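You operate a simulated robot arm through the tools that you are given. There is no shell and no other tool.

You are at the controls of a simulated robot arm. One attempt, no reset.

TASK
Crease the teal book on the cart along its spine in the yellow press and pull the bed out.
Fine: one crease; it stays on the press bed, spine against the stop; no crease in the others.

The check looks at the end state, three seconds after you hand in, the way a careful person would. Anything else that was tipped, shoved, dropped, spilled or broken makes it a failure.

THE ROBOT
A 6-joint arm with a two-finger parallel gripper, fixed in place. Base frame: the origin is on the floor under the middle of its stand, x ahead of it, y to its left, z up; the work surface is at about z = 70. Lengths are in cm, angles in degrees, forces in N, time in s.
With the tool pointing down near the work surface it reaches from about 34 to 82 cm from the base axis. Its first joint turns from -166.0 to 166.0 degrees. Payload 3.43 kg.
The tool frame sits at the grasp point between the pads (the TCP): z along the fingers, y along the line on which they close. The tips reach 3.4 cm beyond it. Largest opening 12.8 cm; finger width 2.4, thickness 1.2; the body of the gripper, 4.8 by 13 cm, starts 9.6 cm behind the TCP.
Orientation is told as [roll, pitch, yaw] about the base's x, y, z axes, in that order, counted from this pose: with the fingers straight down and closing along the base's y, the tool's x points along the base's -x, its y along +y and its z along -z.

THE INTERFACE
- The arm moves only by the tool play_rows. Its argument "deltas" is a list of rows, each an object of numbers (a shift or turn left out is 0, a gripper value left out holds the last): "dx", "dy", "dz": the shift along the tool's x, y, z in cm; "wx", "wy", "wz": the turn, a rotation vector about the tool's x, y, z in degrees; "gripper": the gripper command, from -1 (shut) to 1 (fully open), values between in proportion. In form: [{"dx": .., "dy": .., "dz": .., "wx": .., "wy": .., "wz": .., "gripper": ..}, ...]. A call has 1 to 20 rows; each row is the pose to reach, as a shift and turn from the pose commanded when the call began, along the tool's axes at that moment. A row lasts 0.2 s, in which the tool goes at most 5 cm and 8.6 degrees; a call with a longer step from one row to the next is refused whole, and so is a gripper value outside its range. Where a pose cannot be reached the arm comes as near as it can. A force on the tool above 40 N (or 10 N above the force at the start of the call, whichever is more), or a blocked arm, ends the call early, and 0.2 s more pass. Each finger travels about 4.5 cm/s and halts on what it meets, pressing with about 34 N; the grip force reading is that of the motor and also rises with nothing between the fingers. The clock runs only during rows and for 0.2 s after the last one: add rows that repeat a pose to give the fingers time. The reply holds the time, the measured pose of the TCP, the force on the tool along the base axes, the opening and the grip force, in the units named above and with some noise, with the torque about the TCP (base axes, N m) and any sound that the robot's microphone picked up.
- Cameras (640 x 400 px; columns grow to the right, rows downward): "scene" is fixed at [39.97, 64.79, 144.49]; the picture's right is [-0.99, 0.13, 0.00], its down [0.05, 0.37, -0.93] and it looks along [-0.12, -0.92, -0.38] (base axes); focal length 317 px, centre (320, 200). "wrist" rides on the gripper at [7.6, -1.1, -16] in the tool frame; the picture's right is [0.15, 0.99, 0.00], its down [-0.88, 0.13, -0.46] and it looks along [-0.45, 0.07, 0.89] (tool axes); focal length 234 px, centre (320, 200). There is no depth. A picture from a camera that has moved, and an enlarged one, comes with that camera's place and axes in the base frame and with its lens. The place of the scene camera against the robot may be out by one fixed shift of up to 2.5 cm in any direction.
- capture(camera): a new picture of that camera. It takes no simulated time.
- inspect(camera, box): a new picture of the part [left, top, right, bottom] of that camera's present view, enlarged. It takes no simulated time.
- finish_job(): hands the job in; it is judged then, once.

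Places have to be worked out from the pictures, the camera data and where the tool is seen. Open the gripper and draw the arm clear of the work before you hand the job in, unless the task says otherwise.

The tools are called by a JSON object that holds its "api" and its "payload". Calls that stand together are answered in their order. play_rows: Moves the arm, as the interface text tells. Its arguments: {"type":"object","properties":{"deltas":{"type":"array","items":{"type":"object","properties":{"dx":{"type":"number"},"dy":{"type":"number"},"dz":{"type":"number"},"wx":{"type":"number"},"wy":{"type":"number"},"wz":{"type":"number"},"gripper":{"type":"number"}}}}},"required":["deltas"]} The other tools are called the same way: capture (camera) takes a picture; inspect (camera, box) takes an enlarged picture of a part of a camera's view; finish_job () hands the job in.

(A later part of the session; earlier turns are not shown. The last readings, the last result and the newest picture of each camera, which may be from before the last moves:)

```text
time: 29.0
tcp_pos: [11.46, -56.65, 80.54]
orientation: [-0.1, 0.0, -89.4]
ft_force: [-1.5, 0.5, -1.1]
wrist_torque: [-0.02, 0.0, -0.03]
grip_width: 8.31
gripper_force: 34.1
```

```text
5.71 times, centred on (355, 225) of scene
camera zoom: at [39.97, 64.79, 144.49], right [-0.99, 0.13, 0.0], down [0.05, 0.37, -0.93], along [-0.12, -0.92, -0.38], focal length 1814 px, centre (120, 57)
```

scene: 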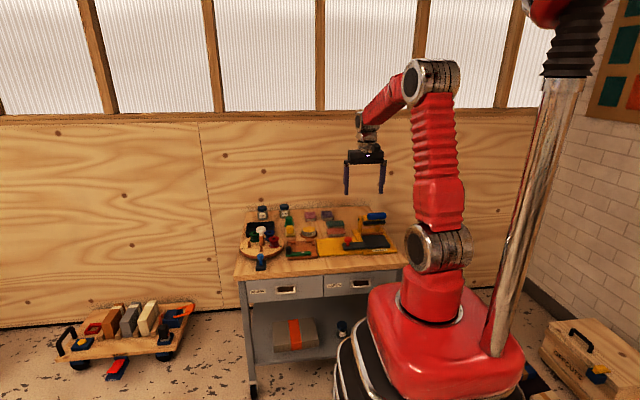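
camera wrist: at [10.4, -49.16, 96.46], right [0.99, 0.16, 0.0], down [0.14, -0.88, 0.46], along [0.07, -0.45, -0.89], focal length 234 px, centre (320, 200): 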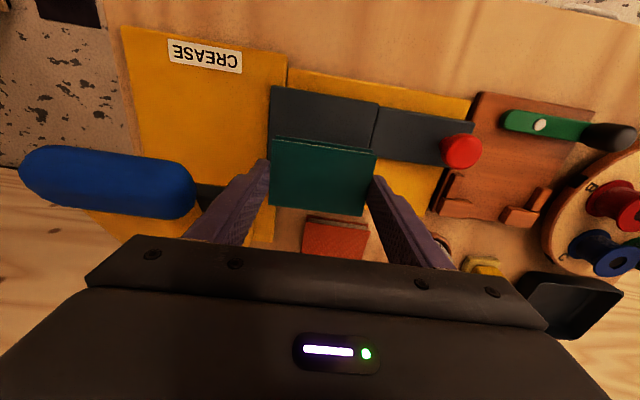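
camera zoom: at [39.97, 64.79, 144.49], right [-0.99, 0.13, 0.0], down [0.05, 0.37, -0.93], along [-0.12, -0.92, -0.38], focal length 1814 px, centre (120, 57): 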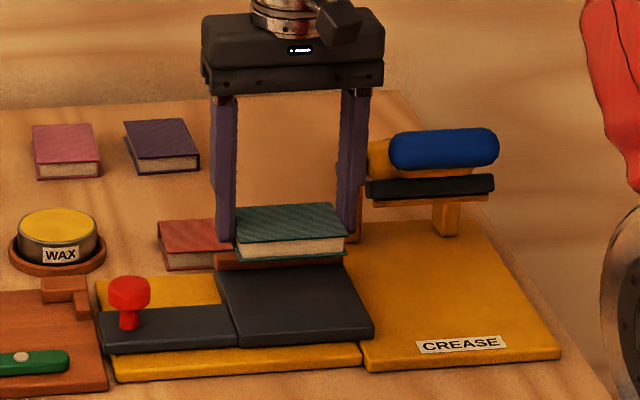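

The book is above the bed, roughly centred (bed x 6.0–16.25). I'll descend to just above the bed, then feel for contact in small steps.

{"api": "play_rows", "payload": {"deltas": [{"dy": -0.1, "dz": 1}, {"dy": -0.2, "dz": 2}, {"dy": -0.2, "dz": 3}, {"dy": -0.2, "dz": 3.6}, {"dy": -0.2, "dz": 3.9}, {"dy": -0.2, "dz": 3.9}]}}

{"api": "inspect", "payload": {"camera": "scene", "box": [325, 210, 375, 250]}}

{"api": "inspect", "payload": {"camera": "wrist", "box": [220, 60, 420, 240]}}

```text
time: 30.4
tcp_pos: [11.14, -56.58, 76.67]
orientation: [-0.2, 0.0, -89.4]
ft_force: [-0.2, -0.2, -1.5]
wrist_torque: [-0.06, 0.01, 0.0]
grip_width: 8.29
gripper_force: 33.8
```

```text
10.00 times, centred on (350, 230) of scene
camera zoom: at [39.97, 64.79, 144.49], right [-0.99, 0.13, 0.0], down [0.05, 0.37, -0.93], along [-0.12, -0.92, -0.38], focal length 3174 px, centre (20, -100)
```

zoom: 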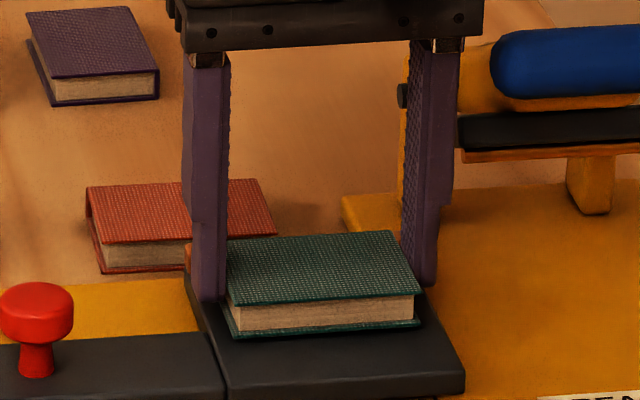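

```text
2.22 times, centred on (320, 150) of wrist
camera zoom: at [10.12, -49.1, 92.58], right [0.99, 0.16, 0.0], down [0.14, -0.88, 0.46], along [0.07, -0.45, -0.89], focal length 520 px, centre (320, 311)
```

zoom: 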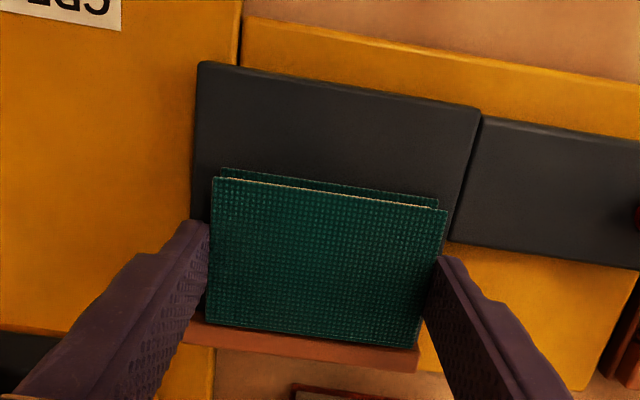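

There's about 0.45 cm between spine and stop, and ~0.5 cm under the book. I'll lower in 0.1 cm steps while watching the vertical force.

{"api": "play_rows", "payload": {"deltas": [{"dz": 0.1}, {"dz": 0.2}, {"dz": 0.3}, {"dz": 0.3}]}}

```text
time: 31.4
tcp_pos: [11.24, -56.63, 76.3]
orientation: [-0.1, -0.1, -89.4]
ft_force: [0.5, 0.3, 9.5]
wrist_torque: [0.31, -0.12, 0.0]
grip_width: 8.29
gripper_force: 34.3
```

Contact with the bed at TCP z≈76.3 (9.5 N). I'll relieve it slightly and slide toward the stop in small steps until the y force shows spine contact.

{"api": "play_rows", "payload": {"deltas": [{"dz": -0.03}, {"dx": -0.1, "dz": -0.03}, {"dx": -0.2, "dz": -0.03}, {"dx": -0.3, "dz": -0.03}, {"dx": -0.3, "dz": -0.03}]}}

{"api": "inspect", "payload": {"camera": "wrist", "box": [220, 60, 420, 240]}}

```text
time: 32.6
tcp_pos: [11.16, -56.99, 76.29]
orientation: [-0.1, 0.0, -89.4]
ft_force: [-0.6, 7.3, 18.6]
wrist_torque: [0.83, -0.03, 0.04]
grip_width: 8.29
gripper_force: 33.8
```

```text
2.22 times, centred on (320, 150) of wrist
camera zoom: at [10.01, -49.49, 92.24], right [0.99, 0.16, 0.0], down [0.14, -0.88, 0.46], along [0.07, -0.45, -0.89], focal length 520 px, centre (320, 311)
```

zoom: 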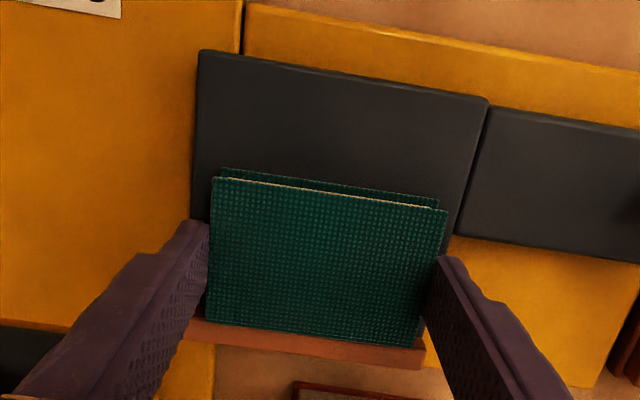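

{"api": "play_rows", "payload": {"deltas": [{"dz": -0.04}, {"dx": -0.05, "dz": -0.04}, {"dx": -0.1, "dz": -0.04}, {"dx": -0.1, "dz": -0.04}]}}

```text
time: 33.6
tcp_pos: [11.1, -57.19, 76.43]
orientation: [-0.1, 0.0, -89.4]
ft_force: [1.9, 2.6, 8.3]
wrist_torque: [0.34, -0.11, -0.06]
grip_width: 8.33
gripper_force: 34.2
```

{"api": "play_rows", "payload": {"deltas": [{"dx": -0.05, "dz": -0.01}, {"dx": -0.1, "dz": -0.01}, {"dx": -0.1, "dz": -0.01}]}}

```text
time: 34.4
tcp_pos: [11.04, -57.15, 76.54]
orientation: [0.0, -0.1, -89.4]
ft_force: [0.0, 0.4, -0.8]
wrist_torque: [-0.01, 0.01, 0.04]
grip_width: 8.31
gripper_force: 34.2
```

{"api": "play_rows", "payload": {"deltas": [{"dx": -0.05}, {"dx": -0.1}, {"dx": -0.1}]}}

```text
time: 35.2
tcp_pos: [11.09, -57.21, 76.31]
orientation: [-0.1, 0.1, -89.5]
ft_force: [-1.2, 9.1, 1.0]
wrist_torque: [0.25, 0.13, -0.43]
grip_width: 8.3
gripper_force: 34.2
```

The y force 9 N with torque −0.43 N·m shows the −x end of the spine touching first. I'll rotate the book slightly clockwise to bring the spine flush.

{"api": "play_rows", "payload": {"deltas": [{"wz": 0.3}, {"wz": 0.6}, {"wz": 0.6}]}}

```text
time: 36.0
tcp_pos: [11.13, -57.27, 76.31]
orientation: [-0.1, 0.1, -90.0]
ft_force: [-0.7, 15.2, 5.7]
wrist_torque: [0.49, -0.14, 0.38]
grip_width: 8.29
gripper_force: 34.0
```

Torque flipped to +0.38, so flush is between; I'll turn back 0.25°, keep light pressure on the stop, then look.

{"api": "play_rows", "payload": {"deltas": [{"wz": -0.15}, {"wz": -0.27}, {"wz": -0.27}]}}

{"api": "inspect", "payload": {"camera": "wrist", "box": [220, 60, 420, 240]}}

{"api": "inspect", "payload": {"camera": "scene", "box": [325, 210, 375, 250]}}

```text
time: 36.8
tcp_pos: [11.06, -57.24, 76.28]
orientation: [-0.1, -0.1, -89.7]
ft_force: [-1.6, 14.2, 3.7]
wrist_torque: [0.56, -0.07, -0.64]
grip_width: 8.29
gripper_force: 34.1
```

```text
2.22 times, centred on (320, 150) of wrist
camera zoom: at [10.12, -49.73, 92.24], right [0.99, 0.15, 0.0], down [0.13, -0.88, 0.46], along [0.07, -0.45, -0.89], focal length 520 px, centre (320, 311)
```

zoom: 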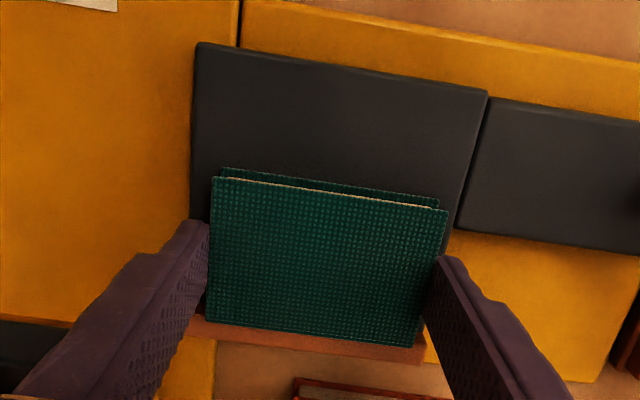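

```text
10.00 times, centred on (350, 230) of scene
camera zoom: at [39.97, 64.79, 144.49], right [-0.99, 0.13, 0.0], down [0.05, 0.37, -0.93], along [-0.12, -0.92, -0.38], focal length 3174 px, centre (20, -100)
```

zoom: 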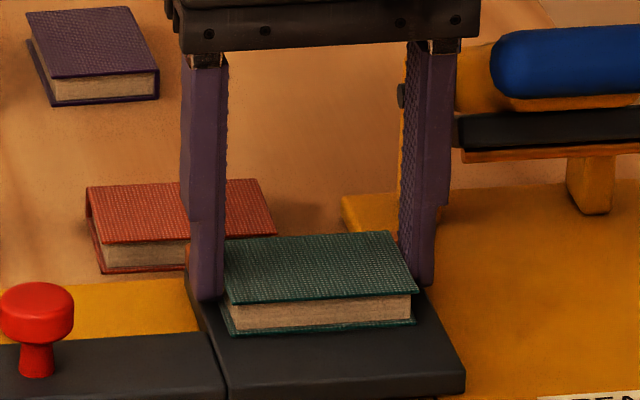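

The flush angle is about −89.85°; I'll settle there and release by opening 0.5 cm per side, then look before lifting.

{"api": "play_rows", "payload": {"deltas": [{"wz": 0.15}, {"wz": 0.15}, {"wz": 0.15, "gripper": 0.4}, {"wz": 0.15, "gripper": 0.46}, {"wz": 0.15, "gripper": 0.46}, {"wz": 0.15, "gripper": 0.46}]}}

{"api": "inspect", "payload": {"camera": "wrist", "box": [220, 60, 420, 240]}}

{"api": "inspect", "payload": {"camera": "scene", "box": [325, 210, 375, 250]}}

```text
time: 38.2
tcp_pos: [11.13, -57.34, 76.3]
orientation: [-0.1, 0.0, -89.9]
ft_force: [-0.5, -0.9, 0.0]
wrist_torque: [0.04, 0.01, -0.01]
grip_width: 9.34
gripper_force: 0.0
```

```text
2.22 times, centred on (320, 150) of wrist
camera zoom: at [10.13, -49.8, 92.25], right [0.99, 0.15, 0.0], down [0.13, -0.88, 0.46], along [0.07, -0.45, -0.89], focal length 520 px, centre (320, 311)
```

zoom: 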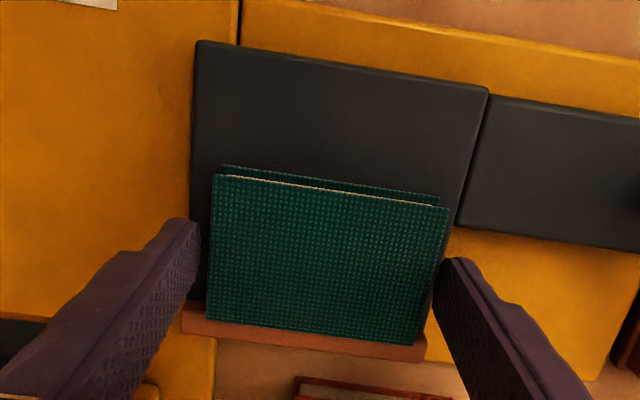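

```text
10.00 times, centred on (350, 230) of scene
camera zoom: at [39.97, 64.79, 144.49], right [-0.99, 0.13, 0.0], down [0.05, 0.37, -0.93], along [-0.12, -0.92, -0.38], focal length 3174 px, centre (20, -100)
```

zoom: 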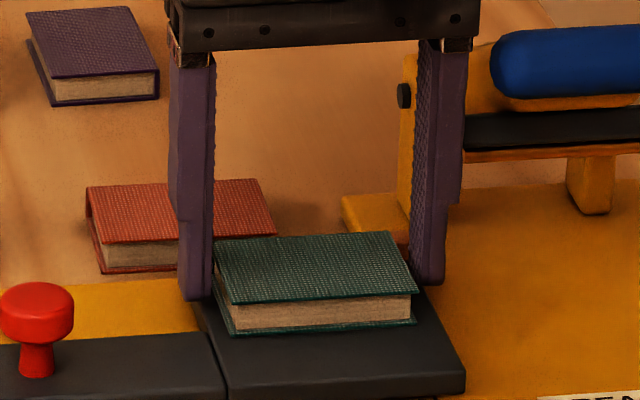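

The book is released on the bed and looks flush with the stop. I'll lift straight up and move back to view the spine/stop line from behind.

{"api": "play_rows", "payload": {"deltas": [{"dz": -1}, {"dz": -2.5}, {"dz": -5}, {"dz": -8}, {"dz": -11.5}, {"dz": -13, "dx": -3}, {"dz": -13, "dx": -7}, {"dz": -13, "dx": -11}, {"dz": -13, "dx": -13}, {"dz": -13, "dx": -13}]}}

{"api": "inspect", "payload": {"camera": "wrist", "box": [220, 0, 440, 180]}}

{"api": "inspect", "payload": {"camera": "scene", "box": [325, 205, 385, 255]}}

```text
time: 40.4
tcp_pos: [11.03, -70.3, 89.51]
orientation: [-0.1, 0.1, -89.8]
ft_force: [0.3, -0.2, -0.2]
wrist_torque: [-0.05, -0.03, -0.02]
grip_width: 9.36
gripper_force: 0.1
```

```text
2.22 times, centred on (330, 90) of wrist
camera zoom: at [10.03, -62.75, 105.4], right [0.99, 0.15, 0.0], down [0.13, -0.88, 0.46], along [0.07, -0.45, -0.89], focal length 520 px, centre (298, 444)
```

zoom: 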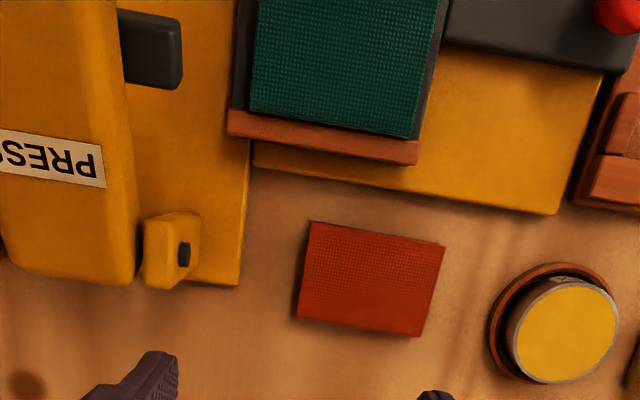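

```text
8.00 times, centred on (355, 230) of scene
camera zoom: at [39.97, 64.79, 144.49], right [-0.99, 0.13, 0.0], down [0.05, 0.37, -0.93], along [-0.12, -0.92, -0.38], focal length 2539 px, centre (40, -40)
```

zoom: 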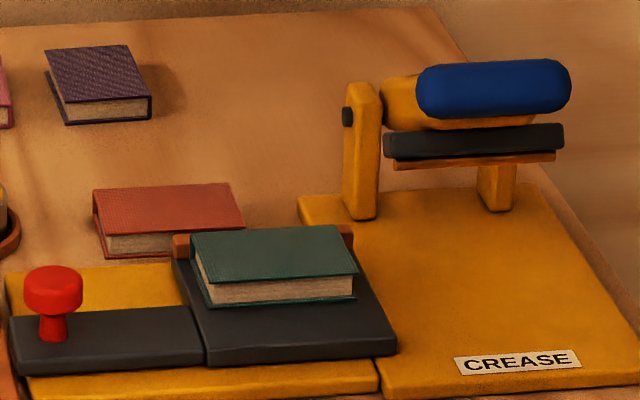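

The spine lies flush along the stop and the book is well centred on the bed. Now I'll go back above the knob with the fingers part closed to push the bed in.

{"api": "play_rows", "payload": {"deltas": [{"dx": 2.9, "dy": 2.2, "gripper": -0.2}, {"dx": 5.8, "dy": 4.4, "gripper": -0.2}, {"dx": 8.7, "dy": 6.6, "gripper": -0.2}, {"dx": 11.6, "dy": 8.8, "gripper": -0.2}, {"dx": 14.5, "dy": 11, "gripper": -0.2}, {"dx": 17.35, "dy": 13.2, "dz": 1, "gripper": -0.2}, {"dx": 17.35, "dy": 13.2, "dz": 4, "gripper": -0.2}, {"dx": 17.35, "dy": 13.2, "dz": 6.5, "gripper": -0.2}, {"dx": 17.35, "dy": 13.2, "dz": 6.5, "gripper": -0.2}]}}

{"api": "inspect", "payload": {"camera": "wrist", "box": [220, 60, 420, 240]}}

{"api": "inspect", "payload": {"camera": "scene", "box": [300, 190, 390, 260]}}

```text
time: 42.4
tcp_pos: [24.29, -52.91, 82.76]
orientation: [-0.1, 0.0, -90.0]
ft_force: [-0.7, 0.5, -0.1]
wrist_torque: [0.01, 0.03, -0.03]
grip_width: 5.1
gripper_force: 0.0
```

```text
2.22 times, centred on (320, 150) of wrist
camera zoom: at [23.33, -45.38, 98.67], right [0.99, 0.15, 0.0], down [0.13, -0.88, 0.46], along [0.07, -0.45, -0.89], focal length 520 px, centre (320, 311)
```

zoom: 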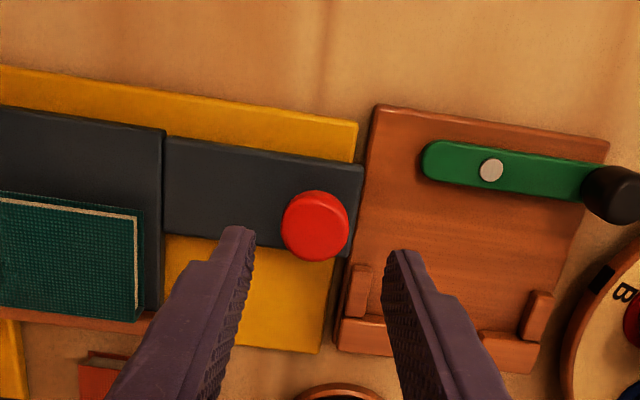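

```text
5.71 times, centred on (345, 225) of scene
camera zoom: at [39.97, 64.79, 144.49], right [-0.99, 0.13, 0.0], down [0.05, 0.37, -0.93], along [-0.12, -0.92, -0.38], focal length 1814 px, centre (177, 57)
```

zoom: 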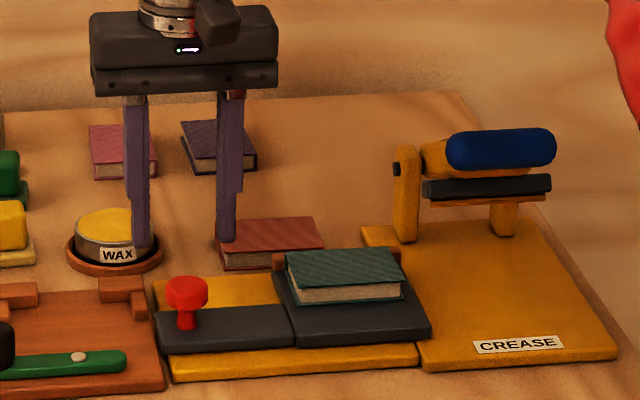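

The knob is centred at ≈(24.2, −52.85) between the fingers with the tray fence clear of the right finger. I'll descend to z≈76.5 and grip.

{"api": "play_rows", "payload": {"deltas": [{"dy": -0.08, "dz": 2}, {"dy": -0.08, "dz": 4}, {"dy": -0.08, "dz": 5.5}, {"dy": -0.08, "dz": 6.25}, {"dy": -0.08, "dz": 6.25}, {"dy": -0.08, "dz": 6.25, "gripper": -0.4}, {"dy": -0.08, "dz": 6.25, "gripper": -0.6}, {"dy": -0.08, "dz": 6.25, "gripper": -0.6}, {"dy": -0.08, "dz": 6.25, "gripper": -0.6}]}}

{"api": "inspect", "payload": {"camera": "scene", "box": [300, 190, 390, 260]}}

```text
time: 44.4
tcp_pos: [24.18, -52.9, 76.47]
orientation: [-0.2, 0.1, -89.8]
ft_force: [-15.3, -3.2, -1.4]
wrist_torque: [-0.06, 0.33, 0.01]
grip_width: 3.1
gripper_force: 45.1
```

```text
5.71 times, centred on (345, 225) of scene
camera zoom: at [39.97, 64.79, 144.49], right [-0.99, 0.13, 0.0], down [0.05, 0.37, -0.93], along [-0.12, -0.92, -0.38], focal length 1814 px, centre (177, 57)
```

zoom: 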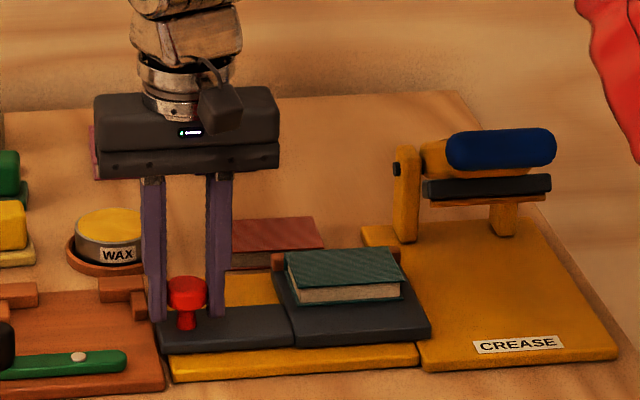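

Gripped. I'll push the bed in slowly in segments, monitoring side forces.

{"api": "play_rows", "payload": {"deltas": [{"dy": -0.2}, {"dy": -0.6}, {"dy": -1.1}, {"dy": -1.6}, {"dy": -2.1}, {"dy": -2.6}, {"dy": -3.0}]}}

```text
time: 46.0
tcp_pos: [21.12, -52.85, 76.37]
orientation: [-0.2, 0.1, -89.8]
ft_force: [3.0, -2.6, -30.1]
wrist_torque: [-0.27, -0.03, 0.04]
grip_width: 3.16
gripper_force: 45.1
```

{"api": "play_rows", "payload": {"deltas": [{"dy": 0, "dz": 0.07}, {"dy": -0.5, "dz": 0.07}, {"dy": -1.0, "dz": 0.07}, {"dy": -1.5, "dz": 0.07}, {"dy": -2.0, "dz": 0.07}]}}

```text
time: 47.2
tcp_pos: [19.26, -52.84, 76.52]
orientation: [-0.2, 0.1, -89.9]
ft_force: [1.1, 23.1, -1.7]
wrist_torque: [0.43, -0.01, 0.09]
grip_width: 3.16
gripper_force: 44.7
```

{"api": "play_rows", "payload": {"deltas": [{"dy": 0, "dx": 0.08}, {"dy": -0.5, "dx": 0.09}, {"dy": -1.0, "dx": 0.1}, {"dy": -1.5, "dx": 0.1}, {"dy": -2.0, "dx": 0.1}]}}

{"api": "inspect", "payload": {"camera": "scene", "box": [310, 190, 400, 260]}}

{"api": "capture", "payload": {"camera": "wrist"}}

```text
time: 48.4
tcp_pos: [17.12, -52.87, 76.57]
orientation: [-0.2, -0.1, -90.0]
ft_force: [1.5, 23.7, 7.7]
wrist_torque: [0.58, -0.03, 0.04]
grip_width: 3.12
gripper_force: 45.1
```

```text
5.71 times, centred on (355, 225) of scene
camera zoom: at [39.97, 64.79, 144.49], right [-0.99, 0.13, 0.0], down [0.05, 0.37, -0.93], along [-0.12, -0.92, -0.38], focal length 1814 px, centre (120, 57)
```

zoom: 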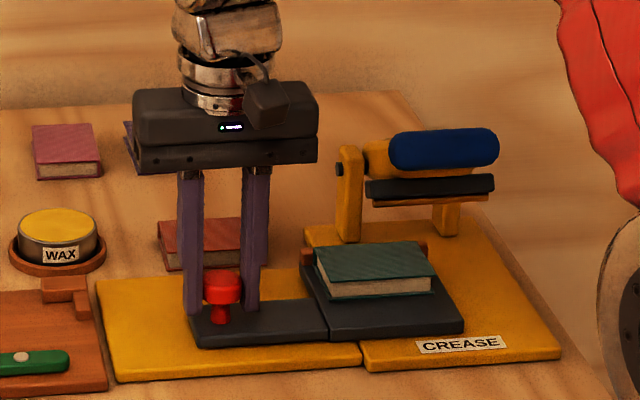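

```text
taken
camera wrist: at [16.13, -45.37, 92.4], right [0.99, 0.15, 0.0], down [0.13, -0.88, 0.46], along [0.07, -0.45, -0.89], focal length 234 px, centre (320, 200)
```

wrist: 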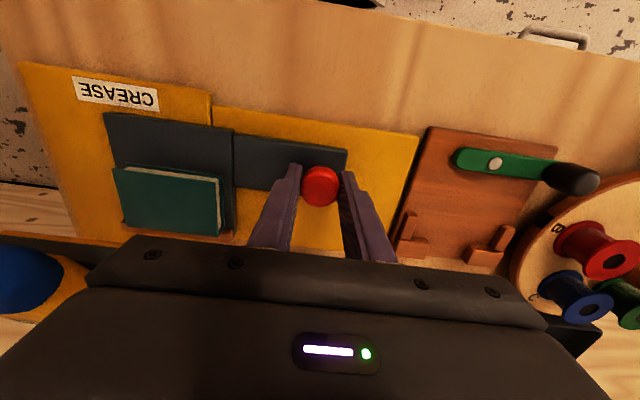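

The book rides along with the bed and clears the crease bar. I'll continue pushing with a small +y relief.

{"api": "play_rows", "payload": {"deltas": [{"dy": 0, "dx": 0.07}, {"dy": -0.5, "dx": 0.09}, {"dy": -1.0, "dx": 0.1}, {"dy": -1.5, "dx": 0.1}, {"dy": -2.0, "dx": 0.1}, {"dy": -2.4, "dx": 0.1}]}}

```text
time: 49.8
tcp_pos: [14.78, -53.07, 76.47]
orientation: [-0.1, -0.1, -89.9]
ft_force: [2.5, -3.6, -20.2]
wrist_torque: [-0.6, -0.08, 0.01]
grip_width: 3.12
gripper_force: 45.3
```

{"api": "play_rows", "payload": {"deltas": [{"dy": 0, "dx": 0.0, "dz": 0.04}, {"dy": -0.4, "dx": 0.01, "dz": 0.05}, {"dy": -0.8, "dx": 0.01, "dz": 0.05}, {"dy": -1.2, "dx": 0.02, "dz": 0.05}, {"dy": -1.5, "dx": 0.02, "dz": 0.05}]}}

```text
time: 51.0
tcp_pos: [13.21, -52.89, 76.52]
orientation: [-0.1, -0.3, -90.0]
ft_force: [3.3, -20.5, -19.3]
wrist_torque: [-1.22, -0.15, -0.12]
grip_width: 3.14
gripper_force: 44.9
```

{"api": "play_rows", "payload": {"deltas": [{"dy": 0, "dx": -0.06, "dz": 0.05}, {"dy": -0.2, "dx": -0.06, "dz": 0.05}, {"dy": -0.4, "dx": -0.06, "dz": 0.05}, {"dy": -0.4, "dx": -0.06, "dz": 0.05}]}}

```text
time: 52.0
tcp_pos: [13.0, -52.85, 76.48]
orientation: [-0.2, -0.2, -89.9]
ft_force: [2.1, -20.8, 5.2]
wrist_torque: [-0.15, -0.06, 0.05]
grip_width: 3.14
gripper_force: 44.7
```

{"api": "play_rows", "payload": {"deltas": [{"dy": 0, "dx": -0.05}, {"dy": -0.15, "dx": -0.06}, {"dy": -0.3, "dx": -0.06}, {"dy": -0.3, "dx": -0.06}]}}

```text
time: 53.0
tcp_pos: [12.54, -52.98, 76.5]
orientation: [-0.1, -0.1, -89.9]
ft_force: [3.3, -7.3, 35.6]
wrist_torque: [0.2, -0.05, -0.05]
grip_width: 3.13
gripper_force: 44.3
```

{"api": "play_rows", "payload": {"deltas": [{"dy": 0, "dz": -0.07}, {"dy": -0.1, "dz": -0.08}, {"dy": -0.2, "dz": -0.08}, {"dy": -0.2, "dz": -0.08}]}}

{"api": "inspect", "payload": {"camera": "scene", "box": [320, 190, 410, 260]}}

{"api": "capture", "payload": {"camera": "wrist"}}

```text
time: 54.0
tcp_pos: [12.59, -52.83, 76.49]
orientation: [-0.1, -0.2, -89.8]
ft_force: [27.6, -24.1, -12.1]
wrist_torque: [-0.66, -0.53, -0.08]
grip_width: 3.14
gripper_force: 45.1
```

```text
5.71 times, centred on (365, 225) of scene
camera zoom: at [39.97, 64.79, 144.49], right [-0.99, 0.13, 0.0], down [0.05, 0.37, -0.93], along [-0.12, -0.92, -0.38], focal length 1814 px, centre (63, 57)
```

zoom: 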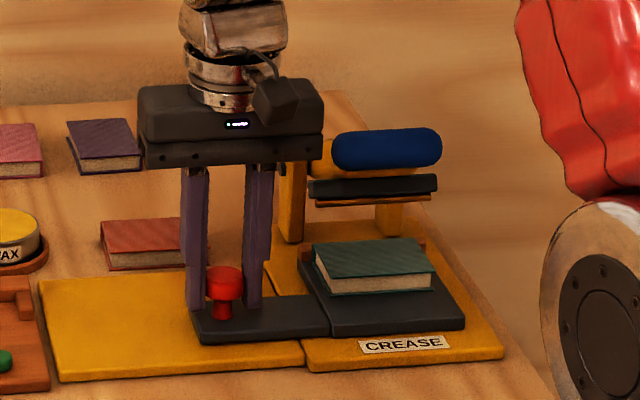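

```text
taken
camera wrist: at [11.55, -45.32, 92.38], right [0.99, 0.15, 0.0], down [0.13, -0.88, 0.46], along [0.07, -0.45, -0.89], focal length 234 px, centre (320, 200)
```

wrist: 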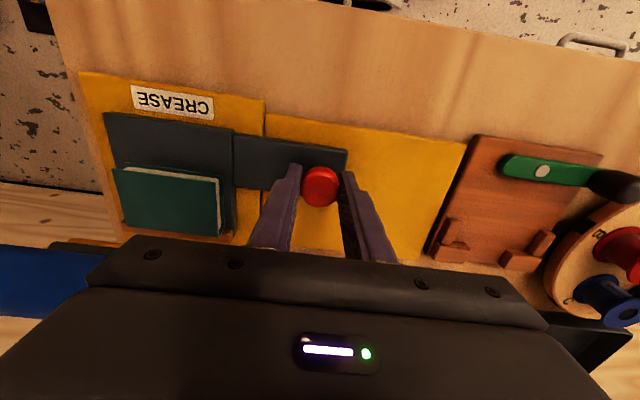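

The bed is against its inner stop (27 N in x, same image as at the start). Triangulating earlier views, the blue handle's axis is at about (−0.5, −56.1, 84.2), the hinge near (y −67, z 78). I'll release the knob and lift clear.

{"api": "play_rows", "payload": {"deltas": [{"dy": 0.06, "dx": -0.04, "dz": 0.02}, {"dy": 0.06, "dx": -0.04, "dz": 0.02, "gripper": -0.35}, {"dy": 0.06, "dx": -0.04, "dz": 0.02, "gripper": -0.35}, {"dy": 0.06, "dx": -0.04, "dz": 0.02, "gripper": -0.35}, {"dy": 0.06, "dz": -2}, {"dy": 0.06, "dz": -5}, {"dy": 0.06, "dz": -9}, {"dy": 0.06, "dz": -13}, {"dy": 0.06, "dz": -17}, {"dy": 0.06, "dz": -19}, {"dy": 0.06, "dz": -19}]}}

{"api": "inspect", "payload": {"camera": "scene", "box": [320, 190, 410, 260]}}

{"api": "capture", "payload": {"camera": "wrist"}}

```text
time: 56.4
tcp_pos: [12.68, -53.27, 95.73]
orientation: [-0.1, -0.1, -89.9]
ft_force: [-0.3, -0.2, 0.3]
wrist_torque: [-0.01, -0.01, 0.0]
grip_width: 4.16
gripper_force: 0.2
```

```text
5.71 times, centred on (365, 225) of scene
camera zoom: at [39.97, 64.79, 144.49], right [-0.99, 0.13, 0.0], down [0.05, 0.37, -0.93], along [-0.12, -0.92, -0.38], focal length 1814 px, centre (63, 57)
```

zoom: 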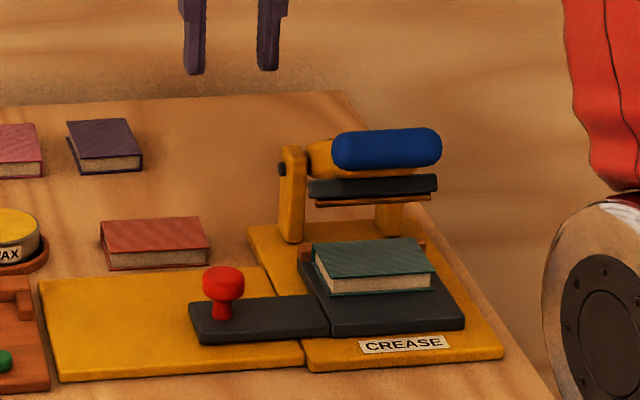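

```text
taken
camera wrist: at [11.6, -45.59, 111.69], right [0.99, 0.15, 0.0], down [0.13, -0.88, 0.46], along [0.07, -0.45, -0.89], focal length 234 px, centre (320, 200)
```

wrist: 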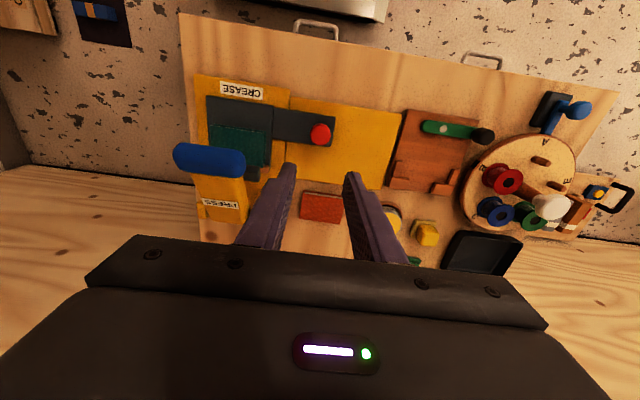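

The bed, book and lever look right; the handle centre re-measures to ≈(−0.4, −56.2). I'll close the fingers and move above the handle, tips ~2.5 cm over it.

{"api": "play_rows", "payload": {"deltas": [{"dx": -0.6, "dy": -2.6, "gripper": -1}, {"dx": -1.2, "dy": -5.2, "gripper": -1}, {"dx": -1.8, "dy": -7.8, "gripper": -1}, {"dx": -2.4, "dy": -10.4, "gripper": -1}, {"dx": -2.9, "dy": -13.1, "dz": 1, "gripper": -1}, {"dx": -2.9, "dy": -13.1, "dz": 3.5, "gripper": -1}, {"dx": -2.9, "dy": -13.1, "dz": 3.5, "gripper": -1}]}}

{"api": "inspect", "payload": {"camera": "scene", "box": [320, 180, 410, 260]}}

{"api": "capture", "payload": {"camera": "wrist"}}

```text
time: 58.0
tcp_pos: [-0.66, -55.82, 92.1]
orientation: [-0.1, 0.1, -89.9]
ft_force: [1.0, -0.4, -0.2]
wrist_torque: [0.03, 0.02, -0.01]
grip_width: 0.0
gripper_force: 32.7
```

```text
5.00 times, centred on (365, 220) of scene
camera zoom: at [39.97, 64.79, 144.49], right [-0.99, 0.13, 0.0], down [0.05, 0.37, -0.93], along [-0.12, -0.92, -0.38], focal length 1587 px, centre (95, 100)
```

zoom: 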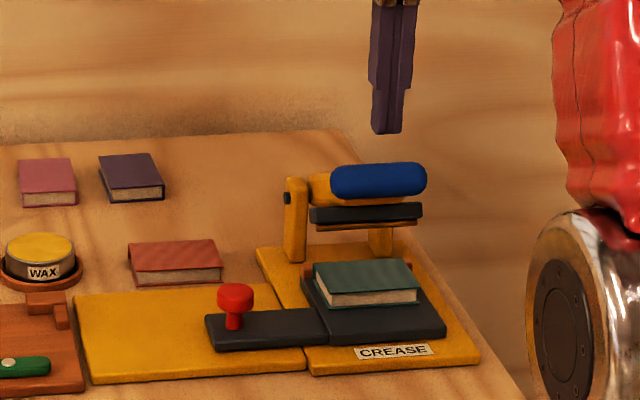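

```text
taken
camera wrist: at [-1.68, -48.22, 108.02], right [0.99, 0.15, 0.0], down [0.13, -0.88, 0.46], along [0.07, -0.45, -0.89], focal length 234 px, centre (320, 200)
```

wrist: 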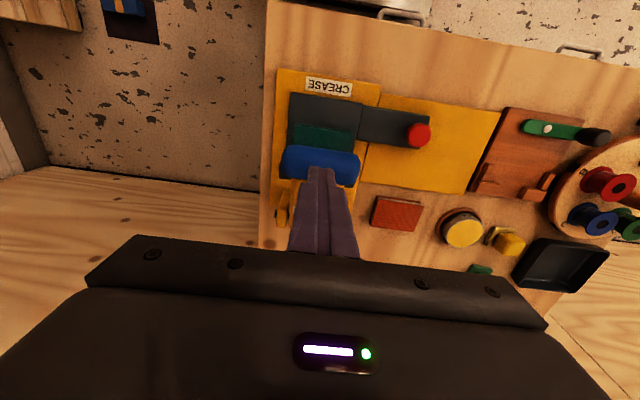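

Tips are ~3 cm above the handle, nearly centred. I'll descend to touch and begin pressing, following the handle's arc (y from −56.1 toward −54.5), checking force.

{"api": "play_rows", "payload": {"deltas": [{"dx": -0.2, "dz": 1}, {"dx": -0.2, "dz": 2}, {"dx": -0.2, "dz": 2.5}, {"dx": -0.2, "dz": 2.8}, {"dx": -0.2, "dz": 3.1}, {"dx": -0.15, "dz": 3.4}, {"dx": -0.05, "dz": 3.7}, {"dx": 0.05, "dz": 4.0}]}}

{"api": "inspect", "payload": {"camera": "scene", "box": [320, 180, 410, 260]}}

```text
time: 59.8
tcp_pos: [-0.57, -55.76, 88.21]
orientation: [-0.1, 0.0, -90.0]
ft_force: [0.2, 1.0, 2.4]
wrist_torque: [0.01, -0.03, 0.01]
grip_width: 0.0
gripper_force: 32.6
```

```text
5.00 times, centred on (365, 220) of scene
camera zoom: at [39.97, 64.79, 144.49], right [-0.99, 0.13, 0.0], down [0.05, 0.37, -0.93], along [-0.12, -0.92, -0.38], focal length 1587 px, centre (95, 100)
```

zoom: 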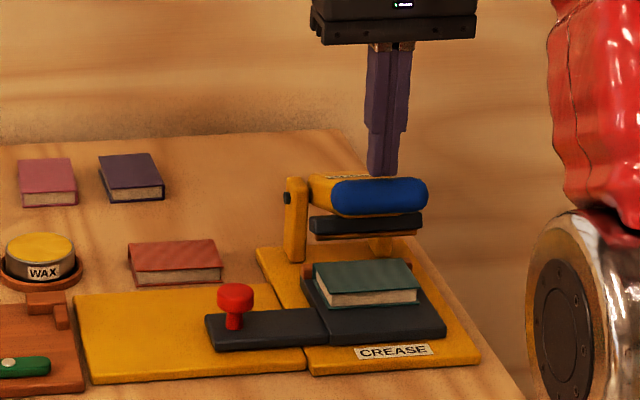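

The lever turns down easily (2.4 N, light spring). I'll keep pressing along the arc.

{"api": "play_rows", "payload": {"deltas": [{"dx": 0.15, "dz": 0.4}, {"dx": 0.3, "dz": 0.8}, {"dx": 0.42, "dz": 1.2}, {"dx": 0.54, "dz": 1.6}, {"dx": 0.66, "dz": 2.0}, {"dx": 0.76, "dz": 2.4}, {"dx": 0.86, "dz": 2.8}, {"dx": 0.95, "dz": 3.2}]}}

{"api": "inspect", "payload": {"camera": "scene", "box": [320, 180, 410, 260]}}

{"api": "capture", "payload": {"camera": "wrist"}}

```text
time: 61.6
tcp_pos: [-0.72, -54.9, 84.85]
orientation: [-0.1, 0.0, -90.0]
ft_force: [0.7, 0.8, 1.9]
wrist_torque: [0.05, -0.04, -0.02]
grip_width: 0.02
gripper_force: 33.1
```

```text
5.00 times, centred on (365, 220) of scene
camera zoom: at [39.97, 64.79, 144.49], right [-0.99, 0.13, 0.0], down [0.05, 0.37, -0.93], along [-0.12, -0.92, -0.38], focal length 1587 px, centre (95, 100)
```

zoom: 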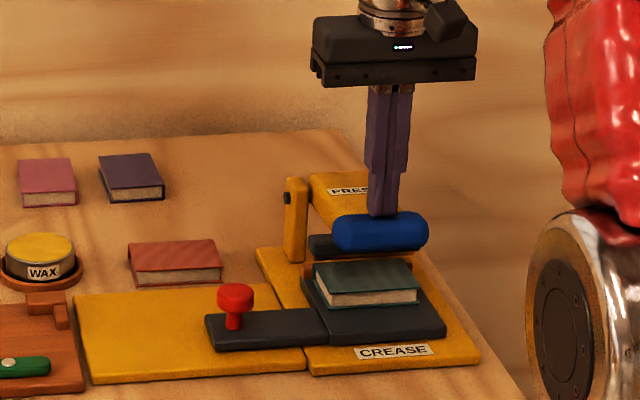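

```text
taken
camera wrist: at [-1.55, -47.3, 100.69], right [0.99, 0.15, 0.0], down [0.13, -0.88, 0.46], along [0.07, -0.45, -0.89], focal length 234 px, centre (320, 200)
```

wrist: 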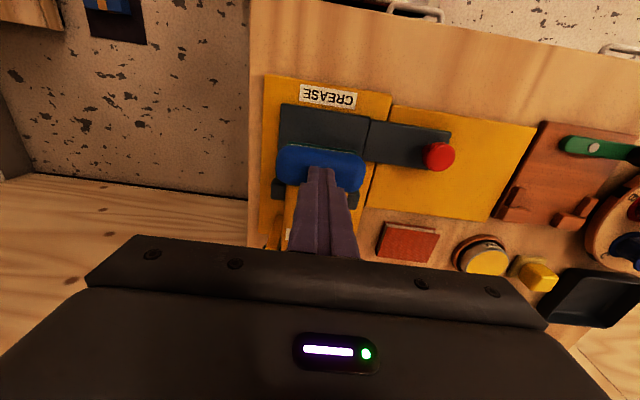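

Still light force; the bar is nearing the book. I'll continue in finer steps.

{"api": "play_rows", "payload": {"deltas": [{"dx": 0.06, "dz": 0.25}, {"dx": 0.1, "dz": 0.5}, {"dx": 0.14, "dz": 0.75}, {"dx": 0.16, "dz": 1.0}, {"dx": 0.18, "dz": 1.2}]}}

{"api": "inspect", "payload": {"camera": "scene", "box": [340, 205, 400, 255]}}

```text
time: 62.8
tcp_pos: [-0.59, -54.69, 83.62]
orientation: [-0.1, 0.0, -89.8]
ft_force: [0.7, -0.6, 1.7]
wrist_torque: [0.03, -0.05, -0.02]
grip_width: 0.0
gripper_force: 32.5
```

```text
8.00 times, centred on (370, 230) of scene
camera zoom: at [39.97, 64.79, 144.49], right [-0.99, 0.13, 0.0], down [0.05, 0.37, -0.93], along [-0.12, -0.92, -0.38], focal length 2539 px, centre (-80, -40)
```

zoom: 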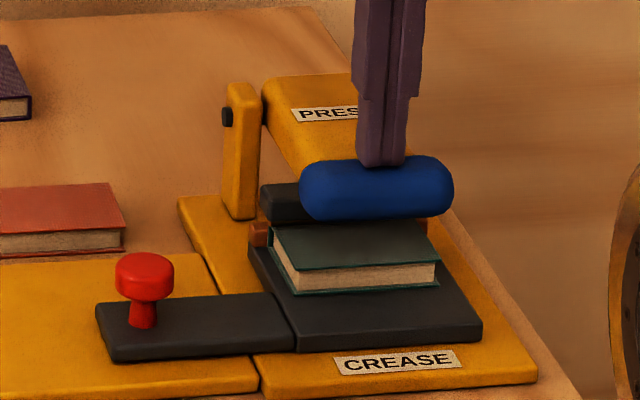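

{"api": "play_rows", "payload": {"deltas": [{"dx": 0.02, "dz": 0.2}, {"dx": 0.04, "dz": 0.4}, {"dx": 0.05, "dz": 0.6}, {"dx": 0.05, "dz": 0.8}]}}

{"api": "inspect", "payload": {"camera": "scene", "box": [340, 205, 400, 255]}}

```text
time: 63.7
tcp_pos: [-0.56, -54.46, 83.37]
orientation: [-0.1, -0.1, -89.9]
ft_force: [-0.2, 7.1, 12.0]
wrist_torque: [0.13, -0.05, 0.01]
grip_width: 0.01
gripper_force: 33.0
stopped in row 4: the force on the tool passed its limit at 46 N (the readings are from after the stop); the commanded pose is now the measured one
```

```text
8.00 times, centred on (370, 230) of scene
camera zoom: at [39.97, 64.79, 144.49], right [-0.99, 0.13, 0.0], down [0.05, 0.37, -0.93], along [-0.12, -0.92, -0.38], focal length 2539 px, centre (-80, -40)
```

zoom: 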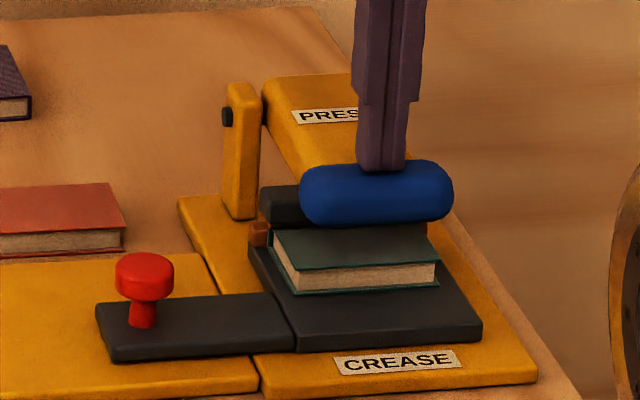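

The bar met the book at TCP z≈83.4 (46 N peak, now 12 N held). I'll inspect closely before deciding whether more press is needed.

{"api": "inspect", "payload": {"camera": "scene", "box": [355, 215, 395, 245]}}

{"api": "inspect", "payload": {"camera": "wrist", "box": [240, 70, 400, 230]}}

```text
13.33 times, centred on (375, 230) of scene
camera zoom: at [39.97, 64.79, 144.49], right [-0.99, 0.13, 0.0], down [0.05, 0.37, -0.93], along [-0.12, -0.92, -0.38], focal length 4232 px, centre (-413, -200)
```

zoom: 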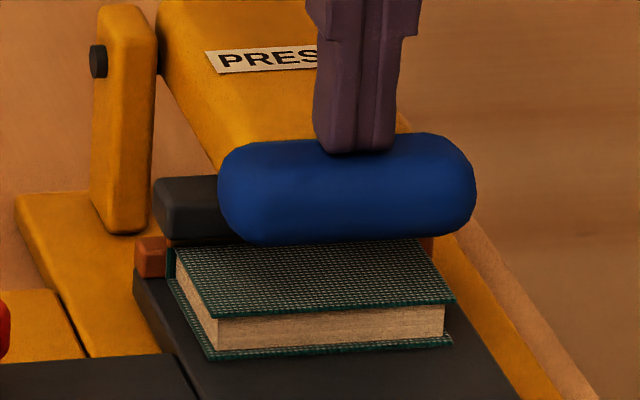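

```text
2.50 times, centred on (320, 150) of wrist
camera zoom: at [-1.61, -47.04, 99.3], right [0.99, 0.15, 0.0], down [0.13, -0.88, 0.46], along [0.07, -0.45, -0.89], focal length 585 px, centre (320, 325)
```

zoom: 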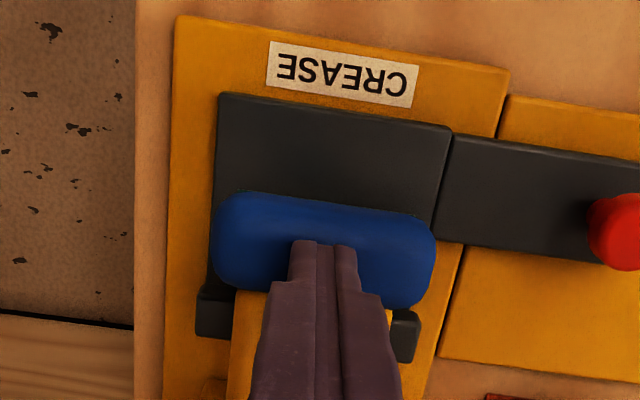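

The crease bar sits on the book just in front of the stop. No sound was reported, so, without letting the lever rise, I'll increase the pressure smoothly in tiny steps.

{"api": "play_rows", "payload": {"deltas": [{"dz": 0.02}, {"dz": 0.04}, {"dz": 0.06}, {"dz": 0.06}]}}

```text
time: 64.7
tcp_pos: [-0.55, -54.64, 83.44]
orientation: [-0.1, -0.1, -89.9]
ft_force: [0.6, 14.2, 26.9]
wrist_torque: [0.14, -0.04, 0.12]
grip_width: 0.0
gripper_force: 33.0
```

{"api": "play_rows", "payload": {"deltas": [{"dz": 0.01, "dx": 0.02}, {"dz": 0.02, "dx": 0.04}, {"dz": 0.03, "dx": 0.04}, {"dz": 0.03, "dx": 0.04}]}}

```text
time: 65.7
tcp_pos: [-0.58, -54.53, 83.22]
orientation: [-0.2, -0.3, -89.9]
ft_force: [-1.7, 10.8, 33.1]
wrist_torque: [-0.02, -0.04, -0.05]
grip_width: 0.0
gripper_force: 32.8
```

{"api": "play_rows", "payload": {"deltas": [{"dz": 0.01, "dx": 0.01}, {"dz": 0.02, "dx": 0.02}, {"dz": 0.02, "dx": 0.02}, {"dz": 0.02, "dx": 0.02}]}}

{"api": "inspect", "payload": {"camera": "scene", "box": [355, 215, 395, 245]}}

```text
time: 66.7
tcp_pos: [-0.48, -54.64, 83.35]
orientation: [-0.2, -0.3, -89.9]
ft_force: [-5.4, -2.3, 30.1]
wrist_torque: [-0.43, 0.1, -0.03]
grip_width: 0.01
gripper_force: 33.5
```

```text
13.33 times, centred on (375, 230) of scene
camera zoom: at [39.97, 64.79, 144.49], right [-0.99, 0.13, 0.0], down [0.05, 0.37, -0.93], along [-0.12, -0.92, -0.38], focal length 4232 px, centre (-413, -200)
```

zoom: 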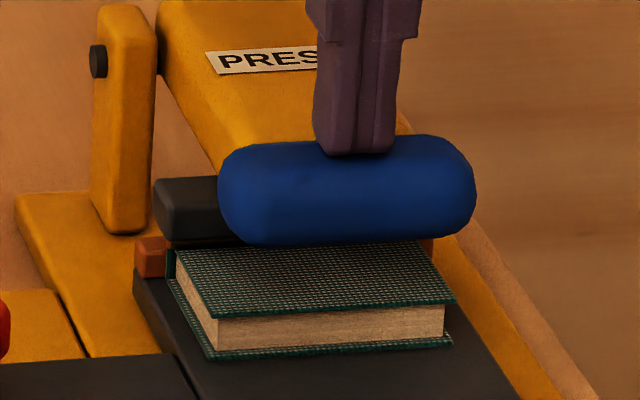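

Force ~31 N held, no visible further motion. I'll ramp slightly more within the limit and hold.

{"api": "play_rows", "payload": {"deltas": [{"dz": 0.02}, {"dz": 0.03}, {"dz": 0.04}, {"dz": 0.04}, {"dz": 0.04}]}}

```text
time: 67.9
tcp_pos: [-0.65, -54.49, 83.25]
orientation: [0.0, -0.1, -89.8]
ft_force: [-17.2, -6.6, 30.1]
wrist_torque: [-0.59, 0.58, -0.22]
grip_width: 0.04
gripper_force: 32.7
```

I've pressed firmly and held. Now I'll let the lever rise along its arc by lifting the fingertips, and see whether it springs back with me.

{"api": "play_rows", "payload": {"deltas": [{"dz": -0.1}, {"dz": -0.4}, {"dz": -0.8, "dx": -0.02}, {"dz": -1.3, "dx": -0.08}, {"dz": -1.8, "dx": -0.2}, {"dz": -2.3, "dx": -0.35}, {"dz": -2.8, "dx": -0.5}, {"dz": -3.3, "dx": -0.7}, {"dz": -3.8, "dx": -0.9}, {"dz": -4.3, "dx": -1.1}, {"dz": -4.8, "dx": -1.35}, {"dz": -5.3, "dx": -1.5}, {"dz": -6.0, "dx": -1.5}, {"dz": -7.0, "dx": -1.5}, {"dz": -7.0, "dx": -1.5}]}}

{"api": "inspect", "payload": {"camera": "scene", "box": [320, 190, 410, 260]}}

{"api": "inspect", "payload": {"camera": "scene", "box": [355, 215, 395, 245]}}

```text
time: 71.1
tcp_pos: [-0.55, -55.91, 90.24]
orientation: [-0.1, -0.1, -89.9]
ft_force: [-0.3, 0.0, 0.6]
wrist_torque: [-0.02, -0.04, 0.01]
grip_width: 0.01
gripper_force: 33.6
```

```text
5.71 times, centred on (365, 225) of scene
camera zoom: at [39.97, 64.79, 144.49], right [-0.99, 0.13, 0.0], down [0.05, 0.37, -0.93], along [-0.12, -0.92, -0.38], focal length 1814 px, centre (63, 57)
```

zoom: 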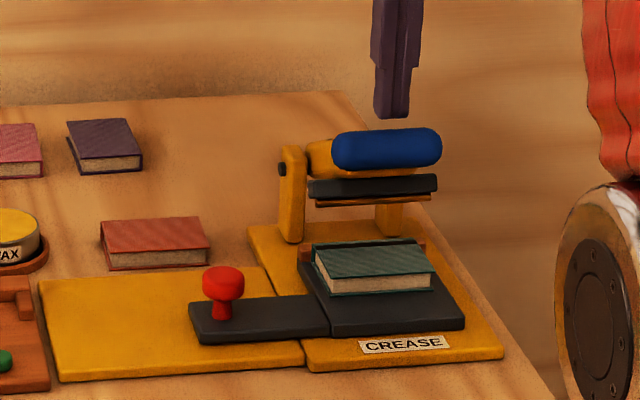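

```text
13.33 times, centred on (375, 230) of scene
camera zoom: at [39.97, 64.79, 144.49], right [-0.99, 0.13, 0.0], down [0.05, 0.37, -0.93], along [-0.12, -0.92, -0.38], focal length 4232 px, centre (-413, -200)
```

zoom: 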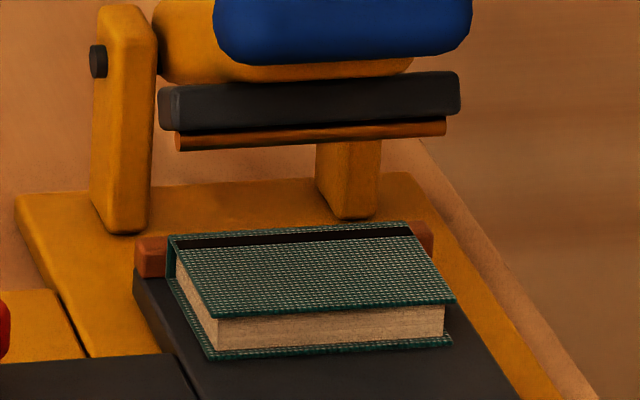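

A single dark crease line is now visible on the teal cover along the spine, and the lever has sprung back up. Next: return to the knob with fingers part open to pull the bed out.

{"api": "play_rows", "payload": {"deltas": [{"dz": -2}, {"dz": -4.5}, {"dz": -4.5, "dx": 0.6, "dy": 2.6}, {"dz": -4.5, "dx": 1.2, "dy": 5.2, "gripper": -0.2}, {"dz": -4.5, "dx": 1.8, "dy": 7.8, "gripper": -0.2}, {"dz": -4.5, "dx": 2.4, "dy": 10.4, "gripper": -0.2}, {"dz": -3.5, "dx": 3.0, "dy": 13.2, "gripper": -0.2}, {"dz": 0, "dx": 3.0, "dy": 13.2, "gripper": -0.2}, {"dz": 4, "dx": 3.0, "dy": 13.2, "gripper": -0.2}, {"dz": 7, "dx": 3.0, "dy": 13.2, "gripper": -0.2}, {"dz": 7, "dx": 3.0, "dy": 13.2, "gripper": -0.2}]}}

{"api": "inspect", "payload": {"camera": "wrist", "box": [220, 60, 420, 240]}}

{"api": "capture", "payload": {"camera": "wrist"}}

```text
time: 73.5
tcp_pos: [12.63, -52.93, 83.24]
orientation: [-0.2, -0.1, -90.0]
ft_force: [-0.3, -0.3, 0.1]
wrist_torque: [0.0, 0.0, 0.01]
grip_width: 5.11
gripper_force: 0.1
```

```text
2.22 times, centred on (320, 150) of wrist
camera zoom: at [11.61, -45.34, 99.15], right [0.99, 0.15, 0.0], down [0.13, -0.88, 0.46], along [0.07, -0.45, -0.89], focal length 520 px, centre (320, 311)
```

zoom: 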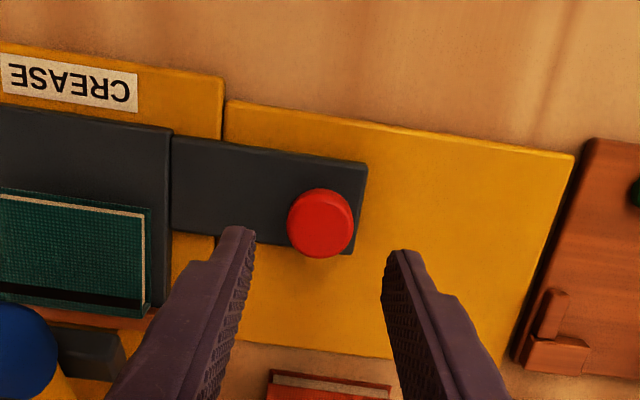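

```text
taken
camera wrist: at [11.61, -45.34, 99.15], right [0.99, 0.15, 0.0], down [0.13, -0.88, 0.46], along [0.07, -0.45, -0.89], focal length 234 px, centre (320, 200)
```

wrist: 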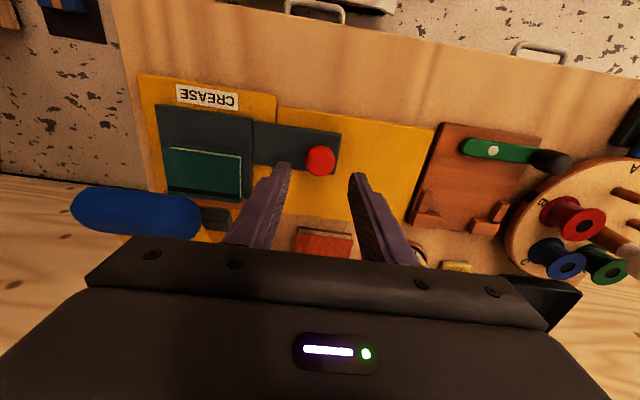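

The knob is at ≈(12.75, −52.85) between the fingers. I'll descend to z≈76.5 and grip it again.

{"api": "play_rows", "payload": {"deltas": [{"dy": 0.08, "dz": 2}, {"dy": 0.08, "dz": 4}, {"dy": 0.08, "dz": 6}, {"dy": 0.08, "dz": 6.72}, {"dy": 0.08, "dz": 6.72}, {"dy": 0.08, "dz": 6.72, "gripper": -0.4}, {"dy": 0.08, "dz": 6.72, "gripper": -0.6}, {"dy": 0.08, "dz": 6.72, "gripper": -0.6}, {"dy": 0.08, "dz": 6.72, "gripper": -0.6}]}}

```text
time: 75.5
tcp_pos: [12.57, -53.07, 76.52]
orientation: [0.0, -0.1, -90.0]
ft_force: [0.4, -1.5, -2.5]
wrist_torque: [-0.07, 0.04, -0.01]
grip_width: 3.13
gripper_force: 45.1
```

Gripped with no side load. I'll pull the bed out slowly with gentle start, in segments.

{"api": "play_rows", "payload": {"deltas": [{"dy": 0.1}, {"dy": 0.3}, {"dy": 0.6}, {"dy": 1.0}, {"dy": 1.4}, {"dy": 1.8}, {"dy": 2.2}, {"dy": 2.5}]}}

```text
time: 77.3
tcp_pos: [15.15, -53.04, 76.47]
orientation: [-0.1, -0.2, -90.0]
ft_force: [-2.4, 4.9, 37.5]
wrist_torque: [0.19, 0.07, 0.0]
grip_width: 3.11
gripper_force: 44.5
```

{"api": "play_rows", "payload": {"deltas": [{"dy": 0, "dz": -0.06}, {"dy": 0.1, "dz": -0.08}, {"dy": 0.5, "dz": -0.08, "dx": 0.01}, {"dy": 0.9, "dz": -0.08, "dx": 0.02}, {"dy": 1.3, "dz": -0.08, "dx": 0.02}, {"dy": 1.7, "dz": -0.08, "dx": 0.02}, {"dy": 2.0, "dz": -0.08, "dx": 0.02}]}}

{"api": "inspect", "payload": {"camera": "scene", "box": [310, 190, 400, 260]}}

```text
time: 78.9
tcp_pos: [17.25, -53.12, 76.54]
orientation: [0.0, -0.2, -89.8]
ft_force: [-1.7, -31.9, -15.3]
wrist_torque: [-0.28, 0.08, 0.05]
grip_width: 3.15
gripper_force: 44.8
```

```text
5.71 times, centred on (355, 225) of scene
camera zoom: at [39.97, 64.79, 144.49], right [-0.99, 0.13, 0.0], down [0.05, 0.37, -0.93], along [-0.12, -0.92, -0.38], focal length 1814 px, centre (120, 57)
```

zoom: 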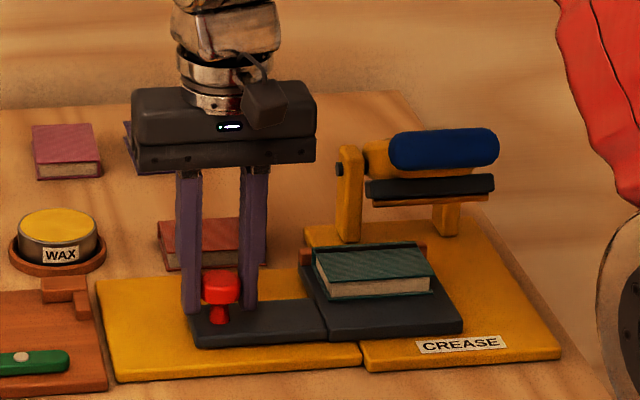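

Book still sits properly. I'll relieve the sideways load (−32 N in y) and continue.

{"api": "play_rows", "payload": {"deltas": [{"dx": -0.06, "dz": 0.03}, {"dx": -0.1, "dz": 0.04, "dy": 0.1}, {"dx": -0.1, "dz": 0.04, "dy": 0.4}, {"dx": -0.1, "dz": 0.04, "dy": 0.8}, {"dx": -0.1, "dz": 0.04, "dy": 1.2}, {"dx": -0.1, "dz": 0.04, "dy": 1.5}]}}

```text
time: 80.3
tcp_pos: [18.72, -53.14, 76.46]
orientation: [-0.2, -0.1, -89.9]
ft_force: [-2.5, -8.9, 11.6]
wrist_torque: [0.07, 0.07, 0.12]
grip_width: 3.12
gripper_force: 44.7
```

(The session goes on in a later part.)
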